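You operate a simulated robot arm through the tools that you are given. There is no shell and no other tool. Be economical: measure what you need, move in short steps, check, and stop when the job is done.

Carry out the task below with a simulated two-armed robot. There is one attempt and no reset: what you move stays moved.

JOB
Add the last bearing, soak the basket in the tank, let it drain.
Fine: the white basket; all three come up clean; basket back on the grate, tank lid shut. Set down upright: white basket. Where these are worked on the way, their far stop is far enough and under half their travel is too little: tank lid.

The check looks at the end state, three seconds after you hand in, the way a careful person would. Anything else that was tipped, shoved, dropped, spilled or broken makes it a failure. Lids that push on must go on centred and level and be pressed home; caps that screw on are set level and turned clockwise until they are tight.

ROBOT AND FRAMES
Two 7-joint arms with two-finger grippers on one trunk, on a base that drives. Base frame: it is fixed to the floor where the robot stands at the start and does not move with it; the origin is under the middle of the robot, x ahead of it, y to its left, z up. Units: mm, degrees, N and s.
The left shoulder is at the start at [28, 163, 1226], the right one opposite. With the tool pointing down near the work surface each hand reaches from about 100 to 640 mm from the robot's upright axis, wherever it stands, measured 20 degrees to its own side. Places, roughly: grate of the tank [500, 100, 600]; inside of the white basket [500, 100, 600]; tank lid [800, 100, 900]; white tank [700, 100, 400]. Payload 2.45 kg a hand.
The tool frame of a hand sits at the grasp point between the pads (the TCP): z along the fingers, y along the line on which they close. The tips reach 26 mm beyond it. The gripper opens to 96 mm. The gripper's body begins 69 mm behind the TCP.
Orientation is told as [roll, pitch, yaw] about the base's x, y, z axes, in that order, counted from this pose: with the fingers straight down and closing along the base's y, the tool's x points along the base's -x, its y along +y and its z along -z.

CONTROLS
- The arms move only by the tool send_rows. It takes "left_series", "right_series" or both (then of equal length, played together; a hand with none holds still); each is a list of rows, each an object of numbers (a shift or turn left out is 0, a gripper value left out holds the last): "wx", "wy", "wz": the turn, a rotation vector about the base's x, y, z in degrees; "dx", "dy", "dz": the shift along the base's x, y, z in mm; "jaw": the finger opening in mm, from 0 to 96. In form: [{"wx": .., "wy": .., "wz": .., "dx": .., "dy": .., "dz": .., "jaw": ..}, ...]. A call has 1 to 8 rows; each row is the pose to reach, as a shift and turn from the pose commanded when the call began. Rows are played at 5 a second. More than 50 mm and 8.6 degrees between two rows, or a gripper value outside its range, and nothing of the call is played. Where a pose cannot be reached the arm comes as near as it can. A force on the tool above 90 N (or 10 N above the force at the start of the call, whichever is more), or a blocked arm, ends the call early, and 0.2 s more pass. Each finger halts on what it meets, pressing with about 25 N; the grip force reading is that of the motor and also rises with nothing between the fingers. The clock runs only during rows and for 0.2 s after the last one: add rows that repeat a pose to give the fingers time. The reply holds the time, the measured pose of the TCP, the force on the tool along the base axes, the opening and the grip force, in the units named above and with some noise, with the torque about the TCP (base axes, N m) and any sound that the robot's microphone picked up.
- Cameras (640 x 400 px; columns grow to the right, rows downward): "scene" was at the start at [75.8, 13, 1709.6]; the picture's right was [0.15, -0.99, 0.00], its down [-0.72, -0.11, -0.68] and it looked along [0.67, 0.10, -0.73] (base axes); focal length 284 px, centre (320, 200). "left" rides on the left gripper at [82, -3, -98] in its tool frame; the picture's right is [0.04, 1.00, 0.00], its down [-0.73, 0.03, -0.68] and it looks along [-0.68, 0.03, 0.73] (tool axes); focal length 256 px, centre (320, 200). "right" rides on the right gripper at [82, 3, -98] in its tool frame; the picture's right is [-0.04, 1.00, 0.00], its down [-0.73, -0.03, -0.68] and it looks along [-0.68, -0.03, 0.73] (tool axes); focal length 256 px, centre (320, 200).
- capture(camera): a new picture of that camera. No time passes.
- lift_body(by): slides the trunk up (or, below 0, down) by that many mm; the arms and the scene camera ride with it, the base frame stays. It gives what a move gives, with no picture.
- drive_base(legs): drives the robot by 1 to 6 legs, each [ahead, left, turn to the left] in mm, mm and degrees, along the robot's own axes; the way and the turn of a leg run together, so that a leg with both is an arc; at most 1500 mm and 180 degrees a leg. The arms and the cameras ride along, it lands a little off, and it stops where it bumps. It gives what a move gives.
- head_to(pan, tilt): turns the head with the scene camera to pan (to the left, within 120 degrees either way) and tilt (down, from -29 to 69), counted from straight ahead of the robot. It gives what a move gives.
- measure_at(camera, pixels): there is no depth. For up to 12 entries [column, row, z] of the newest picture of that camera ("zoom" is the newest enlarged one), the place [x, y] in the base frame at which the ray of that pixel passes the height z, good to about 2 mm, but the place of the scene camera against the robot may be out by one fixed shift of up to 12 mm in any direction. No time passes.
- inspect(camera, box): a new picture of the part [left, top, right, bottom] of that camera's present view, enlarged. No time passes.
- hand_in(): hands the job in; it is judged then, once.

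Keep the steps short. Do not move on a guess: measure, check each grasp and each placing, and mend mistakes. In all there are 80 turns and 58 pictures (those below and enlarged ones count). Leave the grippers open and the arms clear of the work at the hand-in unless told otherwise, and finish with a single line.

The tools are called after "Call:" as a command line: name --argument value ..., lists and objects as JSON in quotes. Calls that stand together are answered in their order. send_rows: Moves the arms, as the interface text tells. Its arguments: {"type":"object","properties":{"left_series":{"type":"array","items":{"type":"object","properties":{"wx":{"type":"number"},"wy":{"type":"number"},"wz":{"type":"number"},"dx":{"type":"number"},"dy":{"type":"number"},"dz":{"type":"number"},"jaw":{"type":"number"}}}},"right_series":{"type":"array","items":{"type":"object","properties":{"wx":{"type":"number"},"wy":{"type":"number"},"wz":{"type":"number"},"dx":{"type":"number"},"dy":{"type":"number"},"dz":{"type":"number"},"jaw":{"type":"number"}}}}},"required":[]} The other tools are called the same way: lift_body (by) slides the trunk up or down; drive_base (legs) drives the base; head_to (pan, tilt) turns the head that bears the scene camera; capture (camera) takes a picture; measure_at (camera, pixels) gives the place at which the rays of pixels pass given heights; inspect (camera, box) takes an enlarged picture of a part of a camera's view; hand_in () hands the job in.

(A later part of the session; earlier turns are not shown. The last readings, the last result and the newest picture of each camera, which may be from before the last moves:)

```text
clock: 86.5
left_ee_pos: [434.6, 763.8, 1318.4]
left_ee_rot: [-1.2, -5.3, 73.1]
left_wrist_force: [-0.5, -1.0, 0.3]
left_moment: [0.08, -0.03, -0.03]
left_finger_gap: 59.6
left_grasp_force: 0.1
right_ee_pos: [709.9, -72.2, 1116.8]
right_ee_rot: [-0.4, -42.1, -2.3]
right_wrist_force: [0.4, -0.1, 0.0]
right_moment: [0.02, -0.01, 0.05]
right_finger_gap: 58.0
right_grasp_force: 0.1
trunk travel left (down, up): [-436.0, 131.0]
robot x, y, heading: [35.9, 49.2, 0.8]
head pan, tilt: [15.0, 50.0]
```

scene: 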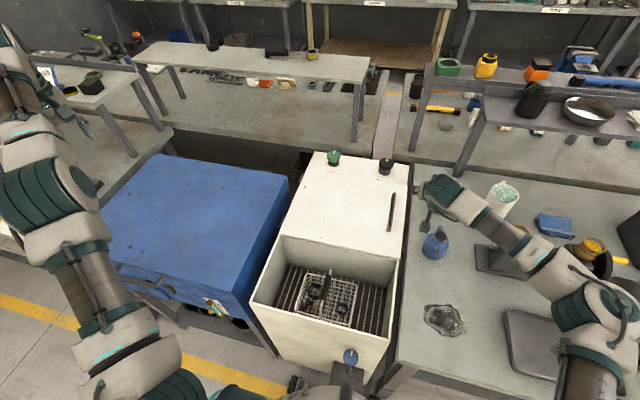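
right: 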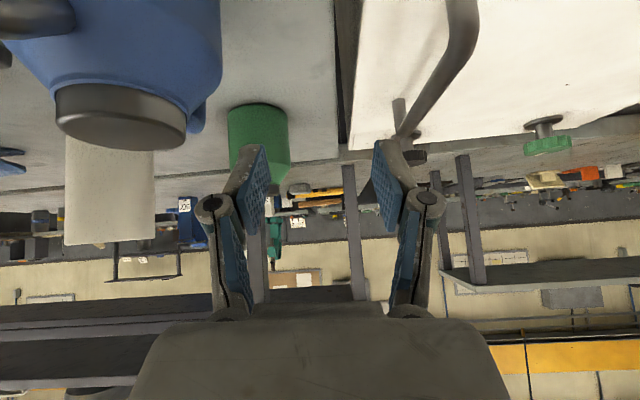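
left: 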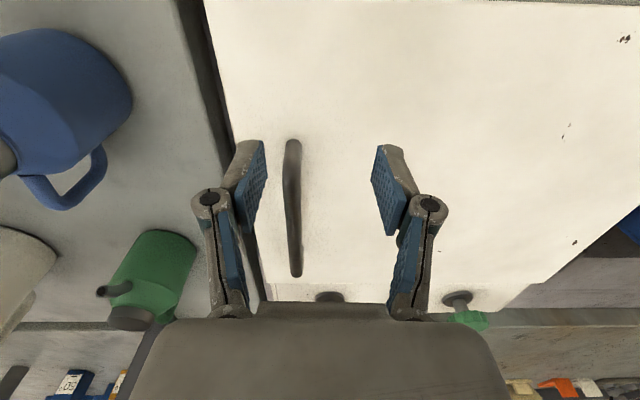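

It is still rocking. I'll hold still a while to see whether it dies out.

Call:
send_rows --right_series '[{}, {}, {}, {}, {}, {}, {}, {}]'

Call:
send_rows --right_series '[{}, {}, {}, {}, {}, {}, {}, {}]'

Call:
send_rows --right_series '[{}, {}, {}]'

```text
clock: 88.5
left_ee_pos: [426.0, 801.6, 1296.5]
left_ee_rot: [-2.2, -3.4, 73.2]
left_wrist_force: [-0.9, 2.0, -1.2]
left_moment: [-0.1, -0.08, 0.0]
left_finger_gap: 60.1
left_grasp_force: 0.0
right_ee_pos: [704.0, -39.5, 1125.3]
right_ee_rot: [-2.9, -42.5, -0.6]
right_wrist_force: [-0.8, 1.5, -0.7]
right_moment: [-0.11, -0.01, -0.06]
right_finger_gap: 58.0
right_grasp_force: 0.1
trunk travel left (down, up): [-436.0, 131.0]
robot x, y, heading: [37.1, 44.1, 0.8]
head pan, tilt: [15.0, 50.0]
stopped in row 8 (right hand): the arm was blocked; the commanded pose is now the measured one
```

```text
clock: 90.3
left_ee_pos: [426.4, 774.4, 1308.7]
left_ee_rot: [-1.7, -4.6, 73.1]
left_wrist_force: [-1.1, -0.4, -0.1]
left_moment: [0.02, -0.05, -0.01]
left_finger_gap: 60.0
left_grasp_force: 0.1
right_ee_pos: [705.1, -63.0, 1123.8]
right_ee_rot: [-1.4, -42.5, -1.8]
right_wrist_force: [0.2, -0.2, 0.0]
right_moment: [0.0, 0.07, 0.03]
right_finger_gap: 58.4
right_grasp_force: 0.1
trunk travel left (down, up): [-436.0, 131.0]
robot x, y, heading: [36.5, 46.8, 0.5]
head pan, tilt: [15.0, 50.0]
```

```text
clock: 91.3
left_ee_pos: [424.6, 793.5, 1297.6]
left_ee_rot: [-2.4, -3.6, 73.0]
left_wrist_force: [-0.2, 1.4, -1.4]
left_moment: [-0.07, -0.1, -0.01]
left_finger_gap: 60.2
left_grasp_force: 0.1
right_ee_pos: [700.4, -48.3, 1128.4]
right_ee_rot: [-2.9, -42.8, -0.6]
right_wrist_force: [-0.1, 0.9, -0.2]
right_moment: [-0.07, 0.0, -0.06]
right_finger_gap: 57.7
right_grasp_force: 0.2
trunk travel left (down, up): [-436.0, 131.0]
robot x, y, heading: [36.1, 41.2, 0.7]
head pan, tilt: [15.0, 50.0]
stopped in row 3 (right hand): the arm was blocked; the commanded pose is now the measured one
```

The rocking is dying out and the robot is free-standing. I'll move slowly towards the handle and then settle before taking a picture.

Call:
send_rows --right_series '[{"dx": 8, "dy": 3, "dz": -12}, {"dx": 18, "dy": 7, "dz": -30}, {"dx": 28, "dy": 11, "dz": -50}, {"dx": 40, "dy": 16, "dz": -70}, {"dx": 52, "dy": 21, "dz": -90}, {"dx": 62, "dy": 25, "dz": -108}, {"dx": 70, "dy": 27, "dz": -120}, {"dx": 73, "dy": 28, "dz": -125}]'

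Call:
send_rows --right_series '[{}, {}, {}, {}, {}, {}, {}, {}]'

Call:
capture --camera "right"

```text
clock: 93.1
left_ee_pos: [424.0, 772.6, 1307.8]
left_ee_rot: [-2.2, -4.4, 73.0]
left_wrist_force: [-0.1, -1.1, -0.4]
left_moment: [0.06, -0.04, 0.01]
left_finger_gap: 60.0
left_grasp_force: 0.1
right_ee_pos: [775.0, -38.1, 999.1]
right_ee_rot: [-1.9, -42.5, -1.7]
right_wrist_force: [-0.1, -0.3, 0.1]
right_moment: [-0.04, 0.02, 0.01]
right_finger_gap: 58.0
right_grasp_force: 0.0
trunk travel left (down, up): [-436.0, 131.0]
robot x, y, heading: [39.0, 38.5, 0.5]
head pan, tilt: [15.0, 50.0]
```

```text
clock: 94.9
left_ee_pos: [427.5, 752.9, 1319.5]
left_ee_rot: [-2.0, -5.2, 72.5]
left_wrist_force: [-0.7, -1.2, 0.6]
left_moment: [0.12, 0.02, -0.03]
left_finger_gap: 60.0
left_grasp_force: 0.1
right_ee_pos: [774.1, -56.3, 998.5]
right_ee_rot: [-0.7, -42.6, -2.4]
right_wrist_force: [1.2, -0.9, 0.5]
right_moment: [0.08, 0.02, 0.09]
right_finger_gap: 58.1
right_grasp_force: 0.0
trunk travel left (down, up): [-436.0, 131.0]
robot x, y, heading: [36.4, 36.5, 0.4]
head pan, tilt: [15.0, 50.0]
```

```text
6 pictures are left
```

right: 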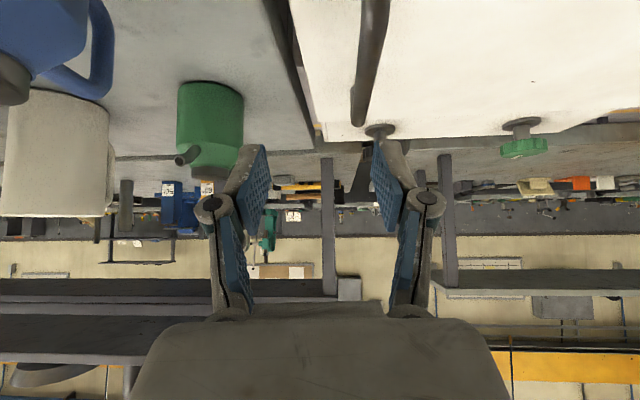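

The handle appears about 30 mm to the left of the hand's axis. I'll open fully, shift left 24 mm and ahead 20 mm, and come down slowly to straddle the bar.

Call:
send_rows --right_series '[{"dy": 6, "dx": 4, "jaw": 96}, {"dy": 12, "dx": 10, "dz": -6}, {"dy": 18, "dx": 15, "dz": -16}, {"dy": 23, "dx": 20, "dz": -28}, {"dy": 24, "dx": 20, "dz": -40}, {"dy": 24, "dx": 20, "dz": -50}, {"dy": 24, "dx": 20, "dz": -58}, {"dy": 24, "dx": 20, "dz": -60}]'

Call:
inspect --camera "right" --box '[160, 0, 480, 260]'

```text
clock: 96.9
left_ee_pos: [422.3, 784.9, 1303.5]
left_ee_rot: [-2.5, -3.9, 72.9]
left_wrist_force: [-0.8, 0.6, -1.0]
left_moment: [-0.03, -0.05, 0.04]
left_finger_gap: 60.0
left_grasp_force: 0.0
right_ee_pos: [792.9, -9.9, 944.4]
right_ee_rot: [-2.7, -42.8, -1.1]
right_wrist_force: [-0.4, 1.7, 0.0]
right_moment: [-0.07, 0.05, -0.09]
right_finger_gap: 96.0
right_grasp_force: 0.1
trunk travel left (down, up): [-436.0, 131.0]
robot x, y, heading: [34.6, 36.1, 0.8]
head pan, tilt: [15.0, 50.0]
stopped in row 8 (right hand): the arm was blocked; the commanded pose is now the measured one
```

```text
1.54 times, centred on (320, 130) of right
```

zoom: 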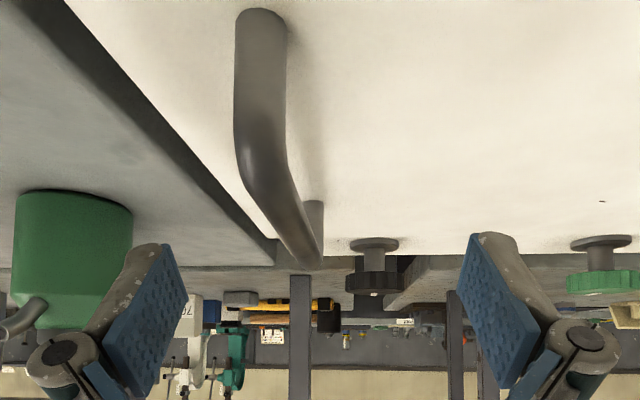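

The bar lies between the fingers. I'll lower 10 mm more and close on it.

Call:
send_rows --right_series '[{"dz": -5, "dy": -4}, {"dz": -10, "dy": -8, "jaw": 60}, {"dz": -10, "dy": -10, "jaw": 30}, {"dz": -10, "dy": -10, "jaw": 5}, {"dz": -10, "dy": -10, "jaw": 5}, {"dz": -10, "dy": -10, "jaw": 5}]'

```text
clock: 98.3
left_ee_pos: [431.4, 765.8, 1319.3]
left_ee_rot: [-2.3, -4.7, 72.7]
left_wrist_force: [0.6, -0.7, 0.3]
left_moment: [0.09, 0.0, -0.02]
left_finger_gap: 60.1
left_grasp_force: 0.1
right_ee_pos: [792.6, -25.6, 933.5]
right_ee_rot: [-0.2, -42.8, -1.5]
right_wrist_force: [5.7, 34.3, 2.7]
right_moment: [0.83, -0.7, 0.57]
right_finger_gap: 15.2
right_grasp_force: 40.8
trunk travel left (down, up): [-436.0, 131.0]
robot x, y, heading: [35.2, 25.7, 0.7]
head pan, tilt: [15.0, 50.0]
```

Gripped the bar: 15 mm gap at 41 N. Now I lift a little along the arc expected for a hinge on the left side, and check the forces.

Call:
send_rows --right_series '[{"dy": 1, "dz": 13, "wx": -1}, {"dy": 3, "dz": 25, "wx": -2}, {"dy": 5, "dz": 38, "wx": -3}, {"dy": 8, "dz": 51, "wx": -4}]'

Call:
capture --camera "scene"

```text
clock: 99.3
left_ee_pos: [428.6, 789.2, 1308.4]
left_ee_rot: [-2.6, -3.8, 72.8]
left_wrist_force: [-0.3, 0.4, -0.5]
left_moment: [-0.03, 0.0, -0.01]
left_finger_gap: 60.2
left_grasp_force: 0.0
right_ee_pos: [795.2, -13.2, 984.7]
right_ee_rot: [-8.0, -42.7, 2.5]
right_wrist_force: [-1.1, 16.1, -6.8]
right_moment: [0.4, 1.15, 0.55]
right_finger_gap: 15.0
right_grasp_force: 40.9
trunk travel left (down, up): [-436.0, 131.0]
robot x, y, heading: [35.8, 30.4, 0.8]
head pan, tilt: [15.0, 50.0]
```

```text
4 pictures are left
```

scene: 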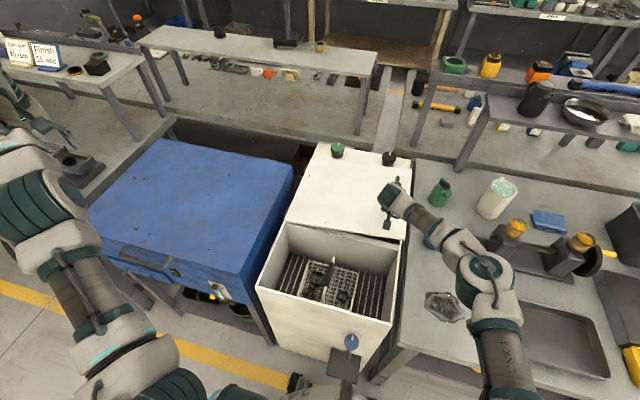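

The lid follows a hinge on its left, with the load only about 7 N and the grip steady. I'll continue along the arc to about 56°, pitching the hand further forward to keep it within reach.

Call:
send_rows --right_series '[{"dy": 10.5, "dz": 37, "wy": -3}, {"dy": 25, "dz": 73, "wy": -6}, {"dy": 43, "dz": 107, "wy": -9}, {"dy": 64, "dz": 139.5, "wy": -12}, {"dy": 89, "dz": 169, "wy": -15}, {"dy": 116.5, "dz": 196, "wy": -18}, {"dy": 147, "dz": 220, "wy": -21}, {"dy": 179, "dz": 241, "wy": -24}]'

```text
clock: 101.1
left_ee_pos: [429.1, 782.4, 1312.4]
left_ee_rot: [-2.5, -4.1, 72.8]
left_wrist_force: [-0.5, 0.3, 0.1]
left_moment: [-0.03, 0.0, 0.02]
left_finger_gap: 60.1
left_grasp_force: 0.0
right_ee_pos: [793.3, 156.5, 1225.3]
right_ee_rot: [-10.2, -66.6, 4.1]
right_wrist_force: [-0.4, -0.4, 0.7]
right_moment: [0.02, 0.01, 0.03]
right_finger_gap: 4.8
right_grasp_force: 0.1
right hand out of reach, approached as far as the arm can: row 8
trunk travel left (down, up): [-436.0, 131.0]
robot x, y, heading: [37.5, 31.3, 0.7]
head pan, tilt: [15.0, 50.0]
```

The fingers closed to 5 mm, so the bar slipped out. I'll look at where the lid is.

Call:
capture --camera "scene"

```text
3 pictures are left
```

scene: 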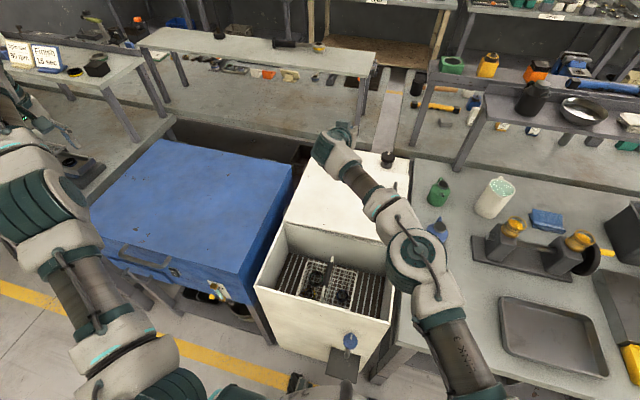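

The lid fell shut again. For a firmer hold I must rotate the hand with the lid, which needs a better stance. I'll draw the hand back, then drive left 90 mm and turn 25° left.

Call:
send_rows --right_series '[{"dx": -24, "dy": -13, "wy": 3, "wx": 1, "jaw": 60}, {"dx": -48, "dy": -26, "wy": 6, "wx": 2.5}, {"dx": -72, "dy": -39, "wy": 9, "wx": 4}, {"dx": -96, "dy": -52, "wy": 12, "wx": 5.5}, {"dx": -120, "dy": -65, "wy": 15, "wx": 7}, {"dx": -144, "dy": -78, "wy": 18, "wx": 8.5}, {"dx": -168, "dy": -91, "wy": 21, "wx": 10}, {"dx": -190, "dy": -104, "wy": 24, "wx": 10}]'

Call:
drive_base --legs '[[0, 90, 0], [0, 0, 25]]'

Call:
send_rows --right_series '[{}, {}, {}, {}, {}, {}, {}, {}]'

```text
clock: 102.9
left_ee_pos: [426.9, 780.3, 1312.4]
left_ee_rot: [-2.5, -4.2, 72.8]
left_wrist_force: [-0.1, -0.4, 0.3]
left_moment: [0.02, -0.02, -0.02]
left_finger_gap: 59.7
left_grasp_force: 0.0
right_ee_pos: [601.2, 49.8, 1225.6]
right_ee_rot: [5.5, -42.1, -8.8]
right_wrist_force: [0.3, -0.4, 0.1]
right_moment: [0.05, 0.0, 0.01]
right_finger_gap: 60.0
right_grasp_force: 0.0
trunk travel left (down, up): [-436.0, 131.0]
robot x, y, heading: [33.4, 30.7, 0.6]
head pan, tilt: [15.0, 50.0]
```

```text
clock: 105.3
left_ee_pos: [84.6, 928.7, 1318.5]
left_ee_rot: [-2.0, -5.2, 98.1]
left_wrist_force: [-0.7, -1.6, -0.9]
left_moment: [0.13, -0.07, 0.0]
left_finger_gap: 60.1
left_grasp_force: 0.1
right_ee_pos: [555.3, 357.3, 1221.4]
right_ee_rot: [6.9, -41.5, 15.4]
right_wrist_force: [-0.4, 0.1, -0.7]
right_moment: [0.05, -0.01, 0.05]
right_finger_gap: 59.8
right_grasp_force: 0.1
trunk travel left (down, up): [-436.0, 131.0]
robot x, y, heading: [35.2, 118.9, 26.1]
head pan, tilt: [15.0, 50.0]
```

```text
clock: 107.3
left_ee_pos: [52.6, 951.4, 1290.8]
left_ee_rot: [-3.3, -3.5, 98.2]
left_wrist_force: [-0.2, 0.8, -0.5]
left_moment: [0.0, -0.07, 0.0]
left_finger_gap: 60.0
left_grasp_force: 0.1
right_ee_pos: [528.0, 387.2, 1228.4]
right_ee_rot: [4.1, -42.5, 17.4]
right_wrist_force: [-0.2, 0.5, 0.8]
right_moment: [-0.02, -0.03, -0.01]
right_finger_gap: 59.8
right_grasp_force: 0.1
trunk travel left (down, up): [-436.0, 131.0]
robot x, y, heading: [43.2, 109.0, 26.2]
head pan, tilt: [15.0, 50.0]
stopped in row 8 (right hand): the arm was blocked; the commanded pose is now the measured one
```

Stance achieved. Now I move the hand slowly in two calls to above the handle, squaring its orientation.

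Call:
send_rows --right_series '[{"dx": 12, "dy": -20, "dz": -5, "wx": -0.5, "wz": -2.5}, {"dx": 28, "dy": -45, "dz": -12, "wx": -0.9, "wz": -5}, {"dx": 45, "dy": -70, "dz": -20, "wx": -1.4, "wz": -7.5}, {"dx": 62, "dy": -96, "dz": -28, "wx": -1.9, "wz": -10}, {"dx": 79, "dy": -122, "dz": -36, "wx": -2.3, "wz": -12.4}, {"dx": 96, "dy": -148, "dz": -44, "wx": -2.8, "wz": -14.9}, {"dx": 113, "dy": -175, "dz": -52, "wx": -3.2, "wz": -17.3}, {"dx": 130, "dy": -202, "dz": -60, "wx": -3.7, "wz": -19.8}]'

Call:
send_rows --right_series '[{"dx": 18, "dy": -28, "dz": -20}, {"dx": 36, "dy": -56, "dz": -40}, {"dx": 54, "dy": -84, "dz": -60}, {"dx": 72, "dy": -112, "dz": -80}, {"dx": 90, "dy": -140, "dz": -100}, {"dx": 106, "dy": -166, "dz": -118}, {"dx": 118, "dy": -186, "dz": -134}, {"dx": 126, "dy": -198, "dz": -144}]'

Call:
send_rows --right_series '[{"jaw": 96}, {}, {}, {}, {}, {}]'

```text
clock: 109.3
left_ee_pos: [29.6, 980.6, 1265.9]
left_ee_rot: [-4.1, -1.9, 98.3]
left_wrist_force: [-1.0, 1.4, -1.3]
left_moment: [-0.09, -0.13, 0.01]
left_finger_gap: 60.0
left_grasp_force: 0.1
right_ee_pos: [639.9, 215.8, 1178.8]
right_ee_rot: [-3.0, -42.9, 2.2]
right_wrist_force: [-0.1, 2.2, 0.8]
right_moment: [-0.1, -0.06, -0.05]
right_finger_gap: 60.0
right_grasp_force: 0.0
trunk travel left (down, up): [-436.0, 131.0]
robot x, y, heading: [40.3, 106.1, 26.1]
head pan, tilt: [15.0, 50.0]
stopped in row 8 (right hand): the arm was blocked; the commanded pose is now the measured one
```

```text
clock: 111.1
left_ee_pos: [40.9, 950.6, 1279.3]
left_ee_rot: [-3.8, -3.1, 98.2]
left_wrist_force: [0.2, -0.4, 0.6]
left_moment: [0.07, -0.04, 0.02]
left_finger_gap: 60.1
left_grasp_force: 0.1
right_ee_pos: [777.7, -5.0, 1032.0]
right_ee_rot: [-1.6, -42.5, 1.2]
right_wrist_force: [-0.2, 0.3, 0.2]
right_moment: [0.01, -0.01, 0.0]
right_finger_gap: 59.9
right_grasp_force: 0.1
trunk travel left (down, up): [-436.0, 131.0]
robot x, y, heading: [45.2, 108.2, 26.0]
head pan, tilt: [15.0, 50.0]
```

```text
clock: 112.5
left_ee_pos: [50.5, 969.0, 1293.1]
left_ee_rot: [-3.7, -3.2, 98.0]
left_wrist_force: [0.4, 0.7, 0.3]
left_moment: [-0.07, 0.02, -0.02]
left_finger_gap: 60.0
left_grasp_force: 0.1
right_ee_pos: [780.9, -15.9, 1030.8]
right_ee_rot: [-1.5, -42.4, 0.8]
right_wrist_force: [1.3, -1.1, -0.6]
right_moment: [0.02, 0.01, 0.03]
right_finger_gap: 95.9
right_grasp_force: 0.1
trunk travel left (down, up): [-436.0, 131.0]
robot x, y, heading: [43.2, 102.3, 26.1]
head pan, tilt: [15.0, 50.0]
```

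The hand is at (781,-16,1031). I'll lower onto the bar, a touch deeper than before, and close.

Call:
send_rows --right_series '[{"dx": 5, "dy": -3, "dz": -15}, {"dx": 10, "dy": -6, "dz": -35}, {"dx": 15, "dy": -8, "dz": -55}, {"dx": 17, "dy": -9, "dz": -75}, {"dx": 17, "dy": -9, "dz": -90}, {"dx": 17, "dy": -9, "dz": -97}, {"dx": 17, "dy": -9, "dz": -100}, {"dx": 17, "dy": -9, "dz": -100, "jaw": 60}]'

Call:
send_rows --right_series '[{"jaw": 30}, {"jaw": 5}, {"jaw": 5}, {"jaw": 5}, {"jaw": 5}]'

```text
clock: 114.3
left_ee_pos: [37.9, 984.9, 1280.5]
left_ee_rot: [-4.1, -2.3, 98.1]
left_wrist_force: [-0.8, 1.8, 0.7]
left_moment: [-0.13, -0.1, -0.01]
left_finger_gap: 60.0
left_grasp_force: 0.1
right_ee_pos: [789.7, -6.3, 937.4]
right_ee_rot: [-2.3, -42.8, 1.5]
right_wrist_force: [-0.5, 0.5, -0.5]
right_moment: [0.0, -0.03, -0.03]
right_finger_gap: 61.7
right_grasp_force: 0.6
trunk travel left (down, up): [-436.0, 131.0]
robot x, y, heading: [44.0, 107.3, 26.1]
head pan, tilt: [15.0, 50.0]
```

```text
clock: 115.5
left_ee_pos: [53.6, 944.2, 1293.2]
left_ee_rot: [-3.6, -3.7, 98.0]
left_wrist_force: [0.4, -0.8, -0.2]
left_moment: [0.08, 0.1, 0.01]
left_finger_gap: 60.0
left_grasp_force: 0.1
right_ee_pos: [801.5, -24.8, 924.4]
right_ee_rot: [-0.3, -42.0, 0.7]
right_wrist_force: [-3.1, 4.7, -2.8]
right_moment: [0.04, 0.17, 0.1]
right_finger_gap: 15.3
right_grasp_force: 7.2
trunk travel left (down, up): [-436.0, 131.0]
robot x, y, heading: [46.6, 103.9, 26.1]
head pan, tilt: [15.0, 50.0]
```

Gripped deeper this time, at TCP z=924 with a 15 mm gap. I'll raise along the arc with the hand rolling together with the lid, to 48°.

Call:
send_rows --right_series '[{"jaw": 0, "dy": 4.5, "dz": 38, "wx": -6}, {"dy": 13, "dz": 76, "wx": -12}, {"dy": 25.4, "dz": 112.5, "wx": -18}, {"dy": 41.5, "dz": 147.5, "wx": -24}, {"dy": 61, "dz": 181, "wx": -30}, {"dy": 84, "dz": 212, "wx": -36}, {"dy": 110.5, "dz": 240, "wx": -42}, {"dy": 139.5, "dz": 265.6, "wx": -48}]'

```text
clock: 117.3
left_ee_pos: [51.3, 977.5, 1281.5]
left_ee_rot: [-3.4, -2.5, 98.0]
left_wrist_force: [-0.3, 0.3, -0.2]
left_moment: [-0.03, -0.02, -0.01]
left_finger_gap: 60.1
left_grasp_force: 0.0
right_ee_pos: [800.4, 135.0, 1189.2]
right_ee_rot: [-57.4, -25.4, 35.2]
right_wrist_force: [2.9, 35.9, -45.0]
right_moment: [0.69, 0.06, 0.71]
right_finger_gap: 14.8
right_grasp_force: 40.9
trunk travel left (down, up): [-436.0, 131.0]
robot x, y, heading: [40.1, 106.2, 25.9]
head pan, tilt: [15.0, 50.0]
```

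Still held at 41 N. The tension shows the radius is about 360 mm, i.e. hinge at y≈335. I'll correct for this and continue to about 76°.

Call:
send_rows --right_series '[{"dy": 25, "dz": 10}, {"dy": 45, "dz": 24}, {"dy": 73, "dz": 38}, {"dy": 102, "dz": 50}, {"dy": 132, "dz": 59}, {"dy": 140, "dz": 60}]'

```text
clock: 118.7
left_ee_pos: [56.7, 960.7, 1290.1]
left_ee_rot: [-3.4, -3.1, 98.0]
left_wrist_force: [-0.1, 0.8, -0.2]
left_moment: [0.03, -0.01, 0.0]
left_finger_gap: 60.1
left_grasp_force: 0.1
right_ee_pos: [800.2, 243.2, 1246.3]
right_ee_rot: [-57.0, -25.8, 34.4]
right_wrist_force: [23.4, 10.8, -28.1]
right_moment: [0.44, 0.06, 0.63]
right_finger_gap: 14.5
right_grasp_force: 40.9
right hand out of reach, approached as far as the arm can: row 5, 6
trunk travel left (down, up): [-436.0, 131.0]
robot x, y, heading: [43.3, 101.2, 26.2]
head pan, tilt: [15.0, 50.0]
```

Held at about 75° and at the arm's reach limit. Here the handle moves almost purely leftward, so I'll drive the base 110 mm to the left in the room to take the lid towards its stop.

Call:
drive_base --legs '[[48, 99, 0]]'

Call:
send_rows --right_series '[{"dy": 5}, {"dy": 15}, {"dy": 25, "dz": -2}, {"dy": 35, "dz": -4}, {"dy": 45, "dz": -8}]'

```text
clock: 119.9
left_ee_pos: [50.6, 1039.4, 1310.8]
left_ee_rot: [-4.2, -4.5, 97.9]
left_wrist_force: [1.1, -0.8, 0.8]
left_moment: [0.11, 0.04, 0.0]
left_finger_gap: 60.0
left_grasp_force: 0.0
right_ee_pos: [785.9, 317.8, 1261.0]
right_ee_rot: [-56.4, -27.3, 33.7]
right_wrist_force: [-12.5, -5.1, 36.9]
right_moment: [-0.03, 0.11, 0.26]
right_finger_gap: 14.8
right_grasp_force: 41.0
trunk travel left (down, up): [-436.0, 131.0]
robot x, y, heading: [46.2, 206.1, 26.2]
head pan, tilt: [15.0, 50.0]
```

```text
clock: 121.1
left_ee_pos: [61.5, 1049.9, 1301.5]
left_ee_rot: [-3.7, -4.0, 97.8]
left_wrist_force: [0.6, -0.6, -1.1]
left_moment: [0.01, -0.02, 0.01]
left_finger_gap: 60.1
left_grasp_force: 0.2
right_ee_pos: [786.6, 347.7, 1263.7]
right_ee_rot: [-58.7, -28.5, 34.1]
right_wrist_force: [23.3, -2.9, 13.5]
right_moment: [-0.71, 1.78, -0.15]
right_finger_gap: 15.3
right_grasp_force: 41.1
right hand out of reach, approached as far as the arm can: row 2, 3, 4, 5
trunk travel left (down, up): [-436.0, 131.0]
robot x, y, heading: [46.5, 207.2, 26.1]
head pan, tilt: [15.0, 50.0]
stopped in row 5 (right hand): the force on the tool passed its limit at 99 N (the readings are from after the stop); the commanded pose is now the measured one
```

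The lid is at about 90° and the force rose sharply, as at a stop. I'll release, withdraw along the tool axis, then swing back over the basket in its upright orientation and look.

Call:
send_rows --right_series '[{"jaw": 60}, {"jaw": 60}, {"dx": -30, "dy": 27, "dz": 18}, {"dx": -62, "dy": 50, "dz": 36}, {"dx": -105, "dy": 50, "dz": 45}, {"dx": -150, "dy": 50, "dz": 50}, {"dx": -195, "dy": 50, "dz": 50}, {"dx": -240, "dy": 50, "dz": 50}]'

Call:
send_rows --right_series '[{"dy": -36, "dz": -15, "wx": 7}, {"dy": -72, "dz": -32, "wx": 14}, {"dy": -108, "dz": -50, "wx": 21}, {"dy": -144, "dz": -70, "wx": 28}, {"dy": -180, "dz": -90, "wx": 35}, {"dy": -215, "dz": -115, "wx": 42}, {"dy": -245, "dz": -145, "wx": 49}, {"dy": -260, "dz": -175, "wx": 50}]'

Call:
capture --camera "right"

```text
clock: 122.9
left_ee_pos: [58.8, 1046.8, 1306.7]
left_ee_rot: [-4.0, -4.1, 97.9]
left_wrist_force: [-1.2, 0.1, -0.8]
left_moment: [0.04, -0.01, 0.0]
left_finger_gap: 60.2
left_grasp_force: 0.1
right_ee_pos: [539.3, 392.5, 1313.9]
right_ee_rot: [-58.2, -28.6, 34.1]
right_wrist_force: [-1.0, -0.3, -0.1]
right_moment: [0.0, -0.02, -0.01]
right_finger_gap: 60.1
right_grasp_force: 0.1
trunk travel left (down, up): [-436.0, 131.0]
robot x, y, heading: [49.9, 206.5, 25.9]
head pan, tilt: [15.0, 50.0]
```

```text
clock: 124.7
left_ee_pos: [63.7, 1041.9, 1308.6]
left_ee_rot: [-3.9, -4.3, 97.8]
left_wrist_force: [0.7, -0.3, -0.7]
left_moment: [0.02, 0.0, -0.01]
left_finger_gap: 60.2
left_grasp_force: 0.0
right_ee_pos: [544.2, 128.9, 1136.6]
right_ee_rot: [2.4, -43.0, -3.9]
right_wrist_force: [0.5, -1.3, 0.1]
right_moment: [0.02, 0.03, 0.02]
right_finger_gap: 60.2
right_grasp_force: 0.0
trunk travel left (down, up): [-436.0, 131.0]
robot x, y, heading: [51.1, 204.7, 25.9]
head pan, tilt: [15.0, 50.0]
```

```text
2 pictures are left
```

right: 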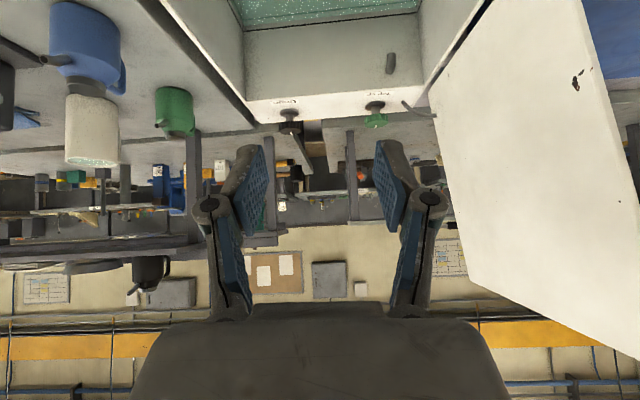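

The lid stays open, and green liquid shows in the rear tank at the top of the picture. Next I fix the liquid level by measuring its far edge at (330,18), and tip the hand back down over the basket for a look at its handle.

Call:
measure_at --camera "right" --pixels '[[330, 20, 850], [330, 20, 800], [330, 20, 750], [330, 20, 700], [340, 98, 900], [245, 30, 800], [415, 12, 800]]'

Call:
send_rows --right_series '[{"dx": -6, "dz": -15, "wy": 6}, {"dx": -12, "dz": -32, "wy": 12}, {"dx": -18, "dz": -50, "wy": 18}, {"dx": -24, "dz": -70, "wy": 24}, {"dx": -30, "dz": -90, "wy": 31}, {"dx": -36, "dz": -110, "wy": 38}, {"dx": -40, "dz": -125, "wy": 43}, {"dx": -40, "dz": -130, "wy": 43}]'

Call:
send_rows --right_series '[{}, {}, {}, {}, {}, {}]'

Call:
capture --camera "right"

```text
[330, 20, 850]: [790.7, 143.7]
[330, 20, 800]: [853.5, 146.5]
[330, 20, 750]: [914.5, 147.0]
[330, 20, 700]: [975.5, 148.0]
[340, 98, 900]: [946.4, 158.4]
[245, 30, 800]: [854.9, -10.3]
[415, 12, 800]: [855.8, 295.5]
```

```text
clock: 126.5
left_ee_pos: [61.7, 1047.9, 1308.3]
left_ee_rot: [-3.8, -4.1, 97.7]
left_wrist_force: [0.0, 0.5, 0.8]
left_moment: [0.02, -0.03, -0.01]
left_finger_gap: 60.1
left_grasp_force: 0.0
right_ee_pos: [501.3, 132.7, 1008.1]
right_ee_rot: [-0.3, 0.0, -2.7]
right_wrist_force: [-0.9, 0.1, 1.1]
right_moment: [0.0, -0.02, -0.02]
right_finger_gap: 60.2
right_grasp_force: 0.1
trunk travel left (down, up): [-436.0, 131.0]
robot x, y, heading: [46.3, 202.4, 26.0]
head pan, tilt: [15.0, 50.0]
```

```text
clock: 127.9
left_ee_pos: [55.1, 1061.6, 1299.6]
left_ee_rot: [-4.0, -3.6, 97.8]
left_wrist_force: [0.3, 1.1, -0.1]
left_moment: [-0.01, 0.02, -0.01]
left_finger_gap: 60.0
left_grasp_force: 0.1
right_ee_pos: [497.0, 144.8, 1010.6]
right_ee_rot: [-0.8, -0.4, -2.6]
right_wrist_force: [1.1, 0.3, 0.0]
right_moment: [-0.04, -0.04, 0.0]
right_finger_gap: 59.9
right_grasp_force: 0.0
trunk travel left (down, up): [-436.0, 131.0]
robot x, y, heading: [46.5, 208.6, 26.0]
head pan, tilt: [15.0, 50.0]
```

```text
1 pictures are left
```

right: 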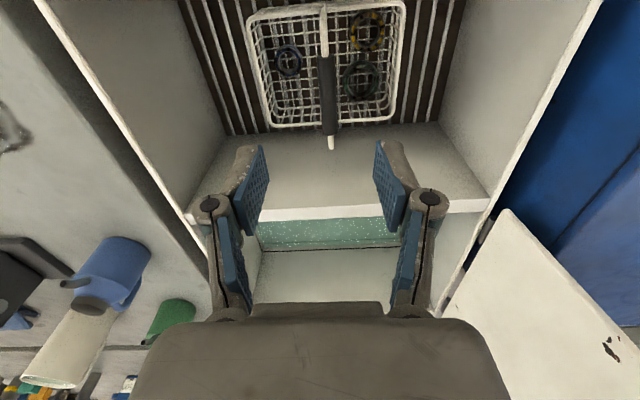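

The basket, its three bearings and the handle are all visible (grip from (326,58) to (330,132)), and the liquid strip is at rows 218–248. I'll measure all of these.

Call:
measure_at --camera "right" --pixels '[[326, 58, 795], [330, 132, 795], [328, 95, 795], [328, 95, 780], [330, 248, 780], [330, 248, 740], [330, 248, 700], [330, 220, 900], [330, 300, 900], [331, 148, 770]]'

Call:
drive_base --legs '[[31, -15, 0]]'

Call:
send_rows --right_series '[{}, {}, {}, {}, {}, {}, {}, {}]'

Call:
send_rows --right_series '[{}, {}, {}, {}]'

```text
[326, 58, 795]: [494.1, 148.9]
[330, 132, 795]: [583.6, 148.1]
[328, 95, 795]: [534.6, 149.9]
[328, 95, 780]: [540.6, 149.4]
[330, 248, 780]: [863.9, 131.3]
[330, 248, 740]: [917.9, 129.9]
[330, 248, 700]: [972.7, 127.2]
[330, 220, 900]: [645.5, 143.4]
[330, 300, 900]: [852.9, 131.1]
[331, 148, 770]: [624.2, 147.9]
```

```text
clock: 128.7
left_ee_pos: [84.4, 1073.9, 1309.7]
left_ee_rot: [-4.1, -3.7, 97.8]
left_wrist_force: [1.2, 0.5, 0.3]
left_moment: [0.01, 0.06, 0.01]
left_finger_gap: 60.1
left_grasp_force: 0.0
right_ee_pos: [523.9, 140.7, 1012.7]
right_ee_rot: [-0.7, -0.6, -2.7]
right_wrist_force: [-0.3, -0.9, 0.6]
right_moment: [0.09, 0.0, 0.01]
right_finger_gap: 60.3
right_grasp_force: 0.1
trunk travel left (down, up): [-436.0, 131.0]
robot x, y, heading: [74.3, 206.9, 25.9]
head pan, tilt: [15.0, 50.0]
```

```text
clock: 130.5
left_ee_pos: [99.6, 1059.1, 1334.1]
left_ee_rot: [-3.7, -4.9, 97.8]
left_wrist_force: [-0.5, -0.2, 0.8]
left_moment: [0.02, 0.03, 0.01]
left_finger_gap: 59.9
left_grasp_force: 0.1
right_ee_pos: [534.7, 120.6, 1007.3]
right_ee_rot: [0.5, -0.1, -2.6]
right_wrist_force: [0.9, 0.0, 0.7]
right_moment: [-0.01, 0.0, 0.01]
right_finger_gap: 59.8
right_grasp_force: 0.1
trunk travel left (down, up): [-436.0, 131.0]
robot x, y, heading: [72.4, 207.7, 25.9]
head pan, tilt: [15.0, 50.0]
```

```text
clock: 131.5
left_ee_pos: [101.0, 1060.3, 1334.7]
left_ee_rot: [-3.5, -4.8, 97.9]
left_wrist_force: [-1.0, -0.5, 0.7]
left_moment: [-0.02, -0.03, 0.01]
left_finger_gap: 59.9
left_grasp_force: 0.0
right_ee_pos: [534.1, 120.8, 1007.5]
right_ee_rot: [0.5, 0.0, -2.8]
right_wrist_force: [0.5, -0.4, -0.6]
right_moment: [-0.01, -0.01, 0.0]
right_finger_gap: 59.8
right_grasp_force: 0.1
trunk travel left (down, up): [-436.0, 131.0]
robot x, y, heading: [75.1, 203.1, 26.1]
head pan, tilt: [15.0, 50.0]
```

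The robot is steady now. Handle centre is (536,149) at z≈790 and the liquid surface is about z≈735. I'll lower the trunk 80 mm for reach, then come down on the handle with a slight forward pitch and close.

Call:
lift_body --by -80

Call:
send_rows --right_series '[{"dx": 1, "dy": 7, "dz": -15, "wy": -3}, {"dx": 3, "dy": 15, "dz": -35, "wy": -6}, {"dx": 5, "dy": 22, "dz": -55, "wy": -9}, {"dx": 6, "dy": 27, "dz": -75, "wy": -12}, {"dx": 6, "dy": 27, "dz": -95, "wy": -14}, {"dx": 6, "dy": 27, "dz": -115, "wy": -14}, {"dx": 6, "dy": 27, "dz": -130, "wy": -14}, {"dx": 6, "dy": 27, "dz": -136, "wy": -14}]'

Call:
send_rows --right_series '[{"jaw": 40}, {"jaw": 20}, {"jaw": 5}, {"jaw": 0}, {"jaw": 0}, {"jaw": 0}]'

```text
clock: 132.7
left_ee_pos: [97.5, 1060.2, 1263.3]
left_ee_rot: [-4.1, -6.0, 98.2]
left_wrist_force: [-0.3, 0.0, 0.0]
left_moment: [-0.05, -0.02, -0.01]
left_finger_gap: 60.1
left_grasp_force: 0.0
right_ee_pos: [533.5, 120.6, 927.3]
right_ee_rot: [0.6, -0.1, -2.7]
right_wrist_force: [-0.5, -0.2, 0.6]
right_moment: [0.0, 0.02, 0.03]
right_finger_gap: 59.9
right_grasp_force: 0.0
trunk travel left (down, up): [-356.0, 211.0]
robot x, y, heading: [78.8, 205.6, 25.7]
head pan, tilt: [15.0, 50.0]
```

```text
clock: 134.5
left_ee_pos: [96.9, 1060.5, 1262.0]
left_ee_rot: [-4.0, -6.0, 98.2]
left_wrist_force: [0.1, -0.7, -0.2]
left_moment: [-0.01, 0.01, 0.0]
left_finger_gap: 60.2
left_grasp_force: 0.1
right_ee_pos: [540.7, 147.9, 791.8]
right_ee_rot: [1.2, -14.0, -2.8]
right_wrist_force: [0.1, 0.5, 0.3]
right_moment: [0.03, 0.0, -0.02]
right_finger_gap: 59.9
right_grasp_force: 0.0
trunk travel left (down, up): [-356.0, 211.0]
robot x, y, heading: [73.0, 204.9, 25.9]
head pan, tilt: [15.0, 50.0]
```

```text
clock: 135.9
left_ee_pos: [97.8, 1060.6, 1262.3]
left_ee_rot: [-4.0, -6.0, 98.2]
left_wrist_force: [0.1, 0.5, 0.0]
left_moment: [0.03, 0.0, 0.0]
left_finger_gap: 59.9
left_grasp_force: 0.1
right_ee_pos: [540.5, 145.9, 791.5]
right_ee_rot: [1.2, -13.9, -2.8]
right_wrist_force: [-0.4, 1.3, 0.5]
right_moment: [0.01, 0.0, 0.31]
right_finger_gap: 18.1
right_grasp_force: 25.3
trunk travel left (down, up): [-356.0, 211.0]
robot x, y, heading: [72.1, 208.7, 25.9]
head pan, tilt: [15.0, 50.0]
```

Gripped the handle: 18 mm gap, 25 N. I'll lift the basket slowly straight up, and raise the left arm a little too, since it may be resting on something.

Call:
send_rows --right_series '[{"dz": 8}, {"dz": 24}, {"dz": 50}, {"dz": 80}, {"dz": 112}, {"dz": 144}, {"dz": 176}, {"dz": 200}]' --left_series '[{"dz": 10}, {"dz": 20}, {"dz": 30}, {"dz": 45}, {"dz": 60}, {"dz": 75}, {"dz": 90}, {"dz": 100}]'

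Call:
send_rows --right_series '[{"dz": 25}, {"dz": 50}, {"dz": 70}, {"dz": 80}, {"dz": 80}, {"dz": 80}]'

```text
clock: 137.7
left_ee_pos: [98.2, 1024.6, 1322.4]
left_ee_rot: [-3.9, -5.0, 98.4]
left_wrist_force: [0.0, -0.9, 0.6]
left_moment: [0.01, -0.01, 0.03]
left_finger_gap: 60.1
left_grasp_force: 0.0
left hand out of reach, approached as far as the arm can: row 1, 2, 3, 4, 5, 6, 7, 8
right_ee_pos: [538.9, 148.4, 991.4]
right_ee_rot: [1.0, -14.1, -2.7]
right_wrist_force: [0.1, -0.5, -7.2]
right_moment: [-0.09, -0.04, -0.01]
right_finger_gap: 18.0
right_grasp_force: 24.6
trunk travel left (down, up): [-356.0, 211.0]
robot x, y, heading: [74.7, 205.0, 26.0]
head pan, tilt: [15.0, 50.0]
```

```text
clock: 139.1
left_ee_pos: [99.4, 1023.7, 1321.8]
left_ee_rot: [-3.8, -5.0, 98.3]
left_wrist_force: [0.4, -0.6, 0.1]
left_moment: [0.0, 0.0, 0.0]
left_finger_gap: 59.9
left_grasp_force: 0.1
right_ee_pos: [539.9, 147.7, 1070.8]
right_ee_rot: [1.0, -14.0, -2.8]
right_wrist_force: [0.0, 0.0, -6.5]
right_moment: [-0.08, -0.02, -0.01]
right_finger_gap: 17.7
right_grasp_force: 24.8
trunk travel left (down, up): [-356.0, 211.0]
robot x, y, heading: [73.6, 208.5, 26.1]
head pan, tilt: [15.0, 50.0]
```

Basket lifted at 7 N, balanced, with its floor above the rim. Now I carry it forward 242 mm over the liquid.

Call:
send_rows --right_series '[{"dx": 15}, {"dx": 45, "dy": -1}, {"dx": 80, "dy": -3}, {"dx": 115, "dy": -5}, {"dx": 150, "dy": -7}, {"dx": 185, "dy": -8}, {"dx": 220, "dy": -9}, {"dx": 242, "dy": -10}]'

Call:
send_rows --right_series '[{}, {}, {}, {}]'

```text
clock: 140.9
left_ee_pos: [100.7, 1025.5, 1321.8]
left_ee_rot: [-4.0, -5.1, 98.4]
left_wrist_force: [-0.5, 1.2, -0.2]
left_moment: [0.01, 0.0, -0.01]
left_finger_gap: 60.2
left_grasp_force: 0.0
right_ee_pos: [783.2, 136.9, 1070.2]
right_ee_rot: [1.1, -14.0, -2.9]
right_wrist_force: [0.7, 0.6, -7.1]
right_moment: [-0.07, -0.01, -0.01]
right_finger_gap: 17.9
right_grasp_force: 25.1
trunk travel left (down, up): [-356.0, 211.0]
robot x, y, heading: [75.1, 201.4, 25.9]
head pan, tilt: [15.0, 50.0]
```

```text
clock: 141.9
left_ee_pos: [99.1, 1024.6, 1322.1]
left_ee_rot: [-4.0, -5.1, 98.5]
left_wrist_force: [-1.2, 0.3, -0.2]
left_moment: [0.01, 0.02, -0.03]
left_finger_gap: 60.0
left_grasp_force: 0.1
right_ee_pos: [781.9, 137.3, 1069.3]
right_ee_rot: [1.1, -13.9, -2.7]
right_wrist_force: [0.2, 0.2, -6.1]
right_moment: [-0.09, -0.04, 0.01]
right_finger_gap: 17.8
right_grasp_force: 25.2
trunk travel left (down, up): [-356.0, 211.0]
robot x, y, heading: [74.7, 208.5, 26.2]
head pan, tilt: [15.0, 50.0]
```

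Over the tank at (782,137). I'll lower it 295 mm into the liquid in stages, watching force.

Call:
send_rows --right_series '[{"dz": -20}, {"dz": -45}, {"dz": -70}, {"dz": -95}, {"dz": -120}, {"dz": -145}, {"dz": -170}, {"dz": -190}]'

Call:
send_rows --right_series '[{"dz": -20}, {"dz": -40}, {"dz": -60}, {"dz": -80}, {"dz": -95}, {"dz": -105}, {"dz": -105}, {"dz": -105}]'

```text
clock: 143.7
left_ee_pos: [100.9, 1025.4, 1322.6]
left_ee_rot: [-3.9, -5.1, 98.4]
left_wrist_force: [-0.8, -0.2, -0.2]
left_moment: [0.01, 0.03, 0.02]
left_finger_gap: 59.9
left_grasp_force: 0.1
right_ee_pos: [782.9, 136.8, 879.9]
right_ee_rot: [1.2, -13.9, -2.9]
right_wrist_force: [-0.5, 0.7, -6.8]
right_moment: [-0.06, -0.02, 0.01]
right_finger_gap: 17.9
right_grasp_force: 24.8
trunk travel left (down, up): [-356.0, 211.0]
robot x, y, heading: [69.6, 206.4, 25.8]
head pan, tilt: [15.0, 50.0]
```

```text
clock: 145.2
left_ee_pos: [84.5, 1013.6, 1351.5]
left_ee_rot: [-6.6, -7.2, 101.6]
left_wrist_force: [0.3, -0.5, 0.8]
left_moment: [-0.01, -0.02, 0.0]
left_finger_gap: 60.1
left_grasp_force: 0.2
right_ee_pos: [789.5, 135.9, 794.2]
right_ee_rot: [4.4, -14.9, -3.9]
right_wrist_force: [-17.8, 33.0, 74.3]
right_moment: [-2.61, 7.97, -3.81]
right_finger_gap: 17.9
right_grasp_force: 25.1
trunk travel left (down, up): [-356.0, 211.0]
robot x, y, heading: [75.8, 207.6, 26.1]
head pan, tilt: [15.0, 50.0]
stopped in row 7 (right hand): the force on the tool passed its limit at 94 N (the readings are from after the stop); the commanded pose is now the measured one
```

It touched bottom at TCP z≈794, which puts the basket floor at about 648. The bearings are then some 60 mm under the surface. I'll ease up 8 mm to take off the load and let them soak.

Call:
send_rows --right_series '[{"dz": 4}, {"dz": 8}, {"dz": 8}, {"dz": 8}, {"dz": 8}, {"dz": 8}, {"dz": 8}, {"dz": 8}]'

Call:
send_rows --right_series '[{}, {}, {}, {}, {}, {}, {}, {}]'

Call:
send_rows --right_series '[{}, {}, {}, {}, {}, {}, {}, {}]'

Call:
send_rows --right_series '[{}, {}, {}, {}, {}, {}, {}, {}]'

Call:
send_rows --right_series '[{}, {}, {}, {}, {}, {}, {}, {}]'

Call:
send_rows --right_series '[{}, {}, {}, {}, {}, {}, {}, {}]'

Call:
send_rows --right_series '[{}, {}, {}, {}, {}, {}, {}, {}]'

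Call:
send_rows --right_series '[{}, {}, {}, {}, {}, {}, {}, {}]'

Call:
send_rows --right_series '[{}, {}, {}, {}, {}, {}, {}, {}]'

Call:
send_rows --right_series '[{}, {}, {}, {}, {}, {}, {}, {}]'

```text
clock: 147.1
left_ee_pos: [88.8, 1020.4, 1352.9]
left_ee_rot: [-6.9, -7.2, 102.4]
left_wrist_force: [0.0, -0.6, -0.2]
left_moment: [0.02, 0.03, -0.02]
left_finger_gap: 60.1
left_grasp_force: 0.1
right_ee_pos: [792.7, 129.4, 794.4]
right_ee_rot: [3.1, -14.7, -3.6]
right_wrist_force: [-16.6, 23.4, 45.8]
right_moment: [-1.88, 4.93, -2.82]
right_finger_gap: 17.9
right_grasp_force: 25.6
trunk travel left (down, up): [-356.0, 211.0]
robot x, y, heading: [78.8, 204.1, 26.0]
head pan, tilt: [15.0, 50.0]
```

```text
clock: 148.8
left_ee_pos: [89.8, 1020.5, 1351.3]
left_ee_rot: [-6.8, -7.3, 102.4]
left_wrist_force: [0.3, 0.5, 0.2]
left_moment: [0.01, -0.05, -0.02]
left_finger_gap: 59.9
left_grasp_force: 0.0
right_ee_pos: [793.1, 127.9, 794.1]
right_ee_rot: [3.2, -14.6, -3.7]
right_wrist_force: [-14.0, 19.0, 48.5]
right_moment: [-1.67, 5.21, -2.34]
right_finger_gap: 17.8
right_grasp_force: 25.0
trunk travel left (down, up): [-356.0, 211.0]
robot x, y, heading: [74.6, 204.4, 26.0]
head pan, tilt: [15.0, 50.0]
```

```text
clock: 150.7
left_ee_pos: [90.0, 1019.0, 1351.6]
left_ee_rot: [-6.7, -7.2, 102.4]
left_wrist_force: [1.2, 0.4, -0.3]
left_moment: [0.0, 0.0, -0.01]
left_finger_gap: 60.2
left_grasp_force: 0.1
right_ee_pos: [793.1, 127.5, 794.1]
right_ee_rot: [3.0, -14.7, -3.7]
right_wrist_force: [-11.3, 17.4, 47.7]
right_moment: [-1.45, 5.46, -1.94]
right_finger_gap: 17.9
right_grasp_force: 24.9
trunk travel left (down, up): [-356.0, 211.0]
robot x, y, heading: [74.8, 206.2, 26.0]
head pan, tilt: [15.0, 50.0]
```

```text
clock: 152.4
left_ee_pos: [89.1, 1018.2, 1351.1]
left_ee_rot: [-6.8, -7.3, 102.2]
left_wrist_force: [-0.4, 0.5, 0.5]
left_moment: [0.01, -0.04, 0.02]
left_finger_gap: 60.2
left_grasp_force: 0.2
right_ee_pos: [794.3, 127.0, 793.9]
right_ee_rot: [3.0, -14.8, -3.6]
right_wrist_force: [-8.1, 13.1, 47.1]
right_moment: [-1.18, 5.65, -1.58]
right_finger_gap: 18.0
right_grasp_force: 25.0
trunk travel left (down, up): [-356.0, 211.0]
robot x, y, heading: [72.2, 205.6, 25.7]
head pan, tilt: [15.0, 50.0]
```

```text
clock: 154.2
left_ee_pos: [91.0, 1017.9, 1351.2]
left_ee_rot: [-6.6, -7.1, 102.1]
left_wrist_force: [0.3, -0.3, -0.2]
left_moment: [0.01, -0.01, 0.0]
left_finger_gap: 60.0
left_grasp_force: 0.1
right_ee_pos: [793.4, 127.8, 794.5]
right_ee_rot: [2.9, -14.7, -3.6]
right_wrist_force: [-7.0, 9.1, 48.8]
right_moment: [-0.99, 5.84, -1.16]
right_finger_gap: 17.9
right_grasp_force: 25.1
trunk travel left (down, up): [-356.0, 211.0]
robot x, y, heading: [77.3, 206.5, 26.1]
head pan, tilt: [15.0, 50.0]
```

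```text
clock: 156.1
left_ee_pos: [90.2, 1017.7, 1351.6]
left_ee_rot: [-6.5, -7.2, 102.0]
left_wrist_force: [0.2, -0.2, 0.2]
left_moment: [0.05, -0.01, 0.01]
left_finger_gap: 60.0
left_grasp_force: 0.1
right_ee_pos: [794.1, 126.9, 793.9]
right_ee_rot: [3.0, -14.7, -3.6]
right_wrist_force: [-5.2, 7.3, 49.7]
right_moment: [-0.84, 5.96, -0.88]
right_finger_gap: 17.8
right_grasp_force: 25.1
trunk travel left (down, up): [-356.0, 211.0]
robot x, y, heading: [79.0, 203.5, 25.9]
head pan, tilt: [15.0, 50.0]
```

```text
clock: 157.8
left_ee_pos: [90.3, 1017.2, 1352.7]
left_ee_rot: [-6.6, -7.1, 101.9]
left_wrist_force: [-0.3, -0.8, 0.7]
left_moment: [0.01, 0.03, -0.01]
left_finger_gap: 60.2
left_grasp_force: 0.1
right_ee_pos: [794.6, 126.8, 793.9]
right_ee_rot: [3.0, -14.9, -3.6]
right_wrist_force: [-3.6, 5.4, 49.7]
right_moment: [-0.63, 6.07, -0.6]
right_finger_gap: 18.1
right_grasp_force: 25.1
trunk travel left (down, up): [-356.0, 211.0]
robot x, y, heading: [71.9, 204.5, 25.8]
head pan, tilt: [15.0, 50.0]
```

```text
clock: 159.7
left_ee_pos: [91.6, 1017.1, 1351.5]
left_ee_rot: [-6.5, -7.2, 102.0]
left_wrist_force: [0.3, -0.9, 0.8]
left_moment: [-0.01, 0.01, -0.02]
left_finger_gap: 60.1
left_grasp_force: 0.1
right_ee_pos: [794.1, 126.3, 793.7]
right_ee_rot: [3.1, -14.8, -3.6]
right_wrist_force: [-2.9, 3.4, 49.4]
right_moment: [-0.55, 6.13, -0.43]
right_finger_gap: 17.7
right_grasp_force: 24.9
trunk travel left (down, up): [-356.0, 211.0]
robot x, y, heading: [77.3, 207.6, 26.0]
head pan, tilt: [15.0, 50.0]
```

```text
clock: 161.4
left_ee_pos: [91.9, 1016.5, 1351.7]
left_ee_rot: [-6.4, -7.2, 101.9]
left_wrist_force: [0.0, -0.8, -0.4]
left_moment: [-0.02, 0.05, 0.01]
left_finger_gap: 59.9
left_grasp_force: 0.0
right_ee_pos: [793.2, 126.7, 793.9]
right_ee_rot: [3.1, -14.8, -3.6]
right_wrist_force: [-2.1, 1.9, 50.0]
right_moment: [-0.46, 6.19, -0.29]
right_finger_gap: 17.7
right_grasp_force: 25.7
trunk travel left (down, up): [-356.0, 211.0]
robot x, y, heading: [76.4, 203.4, 26.3]
head pan, tilt: [15.0, 50.0]
```

```text
clock: 163.2
left_ee_pos: [90.4, 1016.7, 1351.9]
left_ee_rot: [-6.4, -7.1, 101.9]
left_wrist_force: [0.8, 0.3, 0.6]
left_moment: [-0.04, -0.02, -0.02]
left_finger_gap: 59.7
left_grasp_force: 0.1
right_ee_pos: [795.0, 127.2, 793.7]
right_ee_rot: [3.1, -14.8, -3.6]
right_wrist_force: [-1.6, 1.4, 48.7]
right_moment: [-0.46, 6.23, -0.15]
right_finger_gap: 17.7
right_grasp_force: 25.0
trunk travel left (down, up): [-356.0, 211.0]
robot x, y, heading: [78.2, 204.5, 26.3]
head pan, tilt: [15.0, 50.0]
```

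Soaked for about 18 s. The residual load has its line of action 126 mm behind the grasp, so it is the hand against the divider rim and not the basket. I'll lift out straight, let it drip, then carry it back above the grate.

Call:
send_rows --right_series '[{"dz": 10}, {"dz": 30}, {"dz": 55}, {"dz": 80}, {"dz": 105}, {"dz": 130}, {"dz": 155}, {"dz": 175}]'

Call:
send_rows --right_series '[{"dz": 25}, {"dz": 50}, {"dz": 75}, {"dz": 95}, {"dz": 104}, {"dz": 104}, {"dz": 104}, {"dz": 104}]'

Call:
send_rows --right_series '[{}, {}, {}, {}, {}, {}, {}, {}]'

Call:
send_rows --right_series '[{}, {}, {}, {}, {}, {}, {}, {}]'

```text
clock: 165.1
left_ee_pos: [94.2, 1017.6, 1353.8]
left_ee_rot: [-6.4, -7.4, 102.1]
left_wrist_force: [0.0, -0.2, -0.6]
left_moment: [-0.01, -0.02, -0.01]
left_finger_gap: 60.2
left_grasp_force: 0.1
right_ee_pos: [794.2, 125.8, 963.2]
right_ee_rot: [2.8, -14.3, -3.5]
right_wrist_force: [-0.9, -0.7, -6.7]
right_moment: [0.03, -0.02, -0.01]
right_finger_gap: 17.9
right_grasp_force: 24.8
trunk travel left (down, up): [-356.0, 211.0]
robot x, y, heading: [77.2, 205.6, 26.2]
head pan, tilt: [15.0, 50.0]
```

```text
clock: 166.8
left_ee_pos: [95.8, 1017.1, 1353.6]
left_ee_rot: [-6.3, -7.5, 102.1]
left_wrist_force: [0.8, 0.0, -0.1]
left_moment: [0.01, 0.0, 0.0]
left_finger_gap: 59.7
left_grasp_force: 0.1
right_ee_pos: [795.5, 125.7, 1066.5]
right_ee_rot: [2.9, -14.2, -3.5]
right_wrist_force: [0.8, 0.2, -6.8]
right_moment: [-0.03, -0.05, 0.01]
right_finger_gap: 17.8
right_grasp_force: 25.0
trunk travel left (down, up): [-356.0, 211.0]
robot x, y, heading: [72.3, 208.4, 26.1]
head pan, tilt: [15.0, 50.0]
```

```text
clock: 168.7
left_ee_pos: [95.4, 1018.0, 1352.8]
left_ee_rot: [-6.2, -7.4, 102.1]
left_wrist_force: [-0.3, -1.2, 0.4]
left_moment: [-0.01, -0.04, 0.01]
left_finger_gap: 59.7
left_grasp_force: 0.1
right_ee_pos: [795.0, 126.0, 1065.6]
right_ee_rot: [2.8, -14.2, -3.5]
right_wrist_force: [0.7, 0.0, -7.1]
right_moment: [0.01, -0.04, 0.0]
right_finger_gap: 17.7
right_grasp_force: 24.7
trunk travel left (down, up): [-356.0, 211.0]
robot x, y, heading: [73.6, 206.0, 26.4]
head pan, tilt: [15.0, 50.0]
```

```text
clock: 170.4
left_ee_pos: [93.7, 1016.6, 1352.8]
left_ee_rot: [-6.4, -7.4, 102.1]
left_wrist_force: [-0.5, -0.4, -0.2]
left_moment: [-0.02, -0.02, -0.01]
left_finger_gap: 59.8
left_grasp_force: 0.0
right_ee_pos: [795.0, 126.1, 1065.4]
right_ee_rot: [2.8, -14.2, -3.5]
right_wrist_force: [-0.7, 0.5, -7.4]
right_moment: [-0.01, -0.05, 0.02]
right_finger_gap: 18.1
right_grasp_force: 25.3
trunk travel left (down, up): [-356.0, 211.0]
robot x, y, heading: [75.7, 205.7, 25.7]
head pan, tilt: [15.0, 50.0]
```

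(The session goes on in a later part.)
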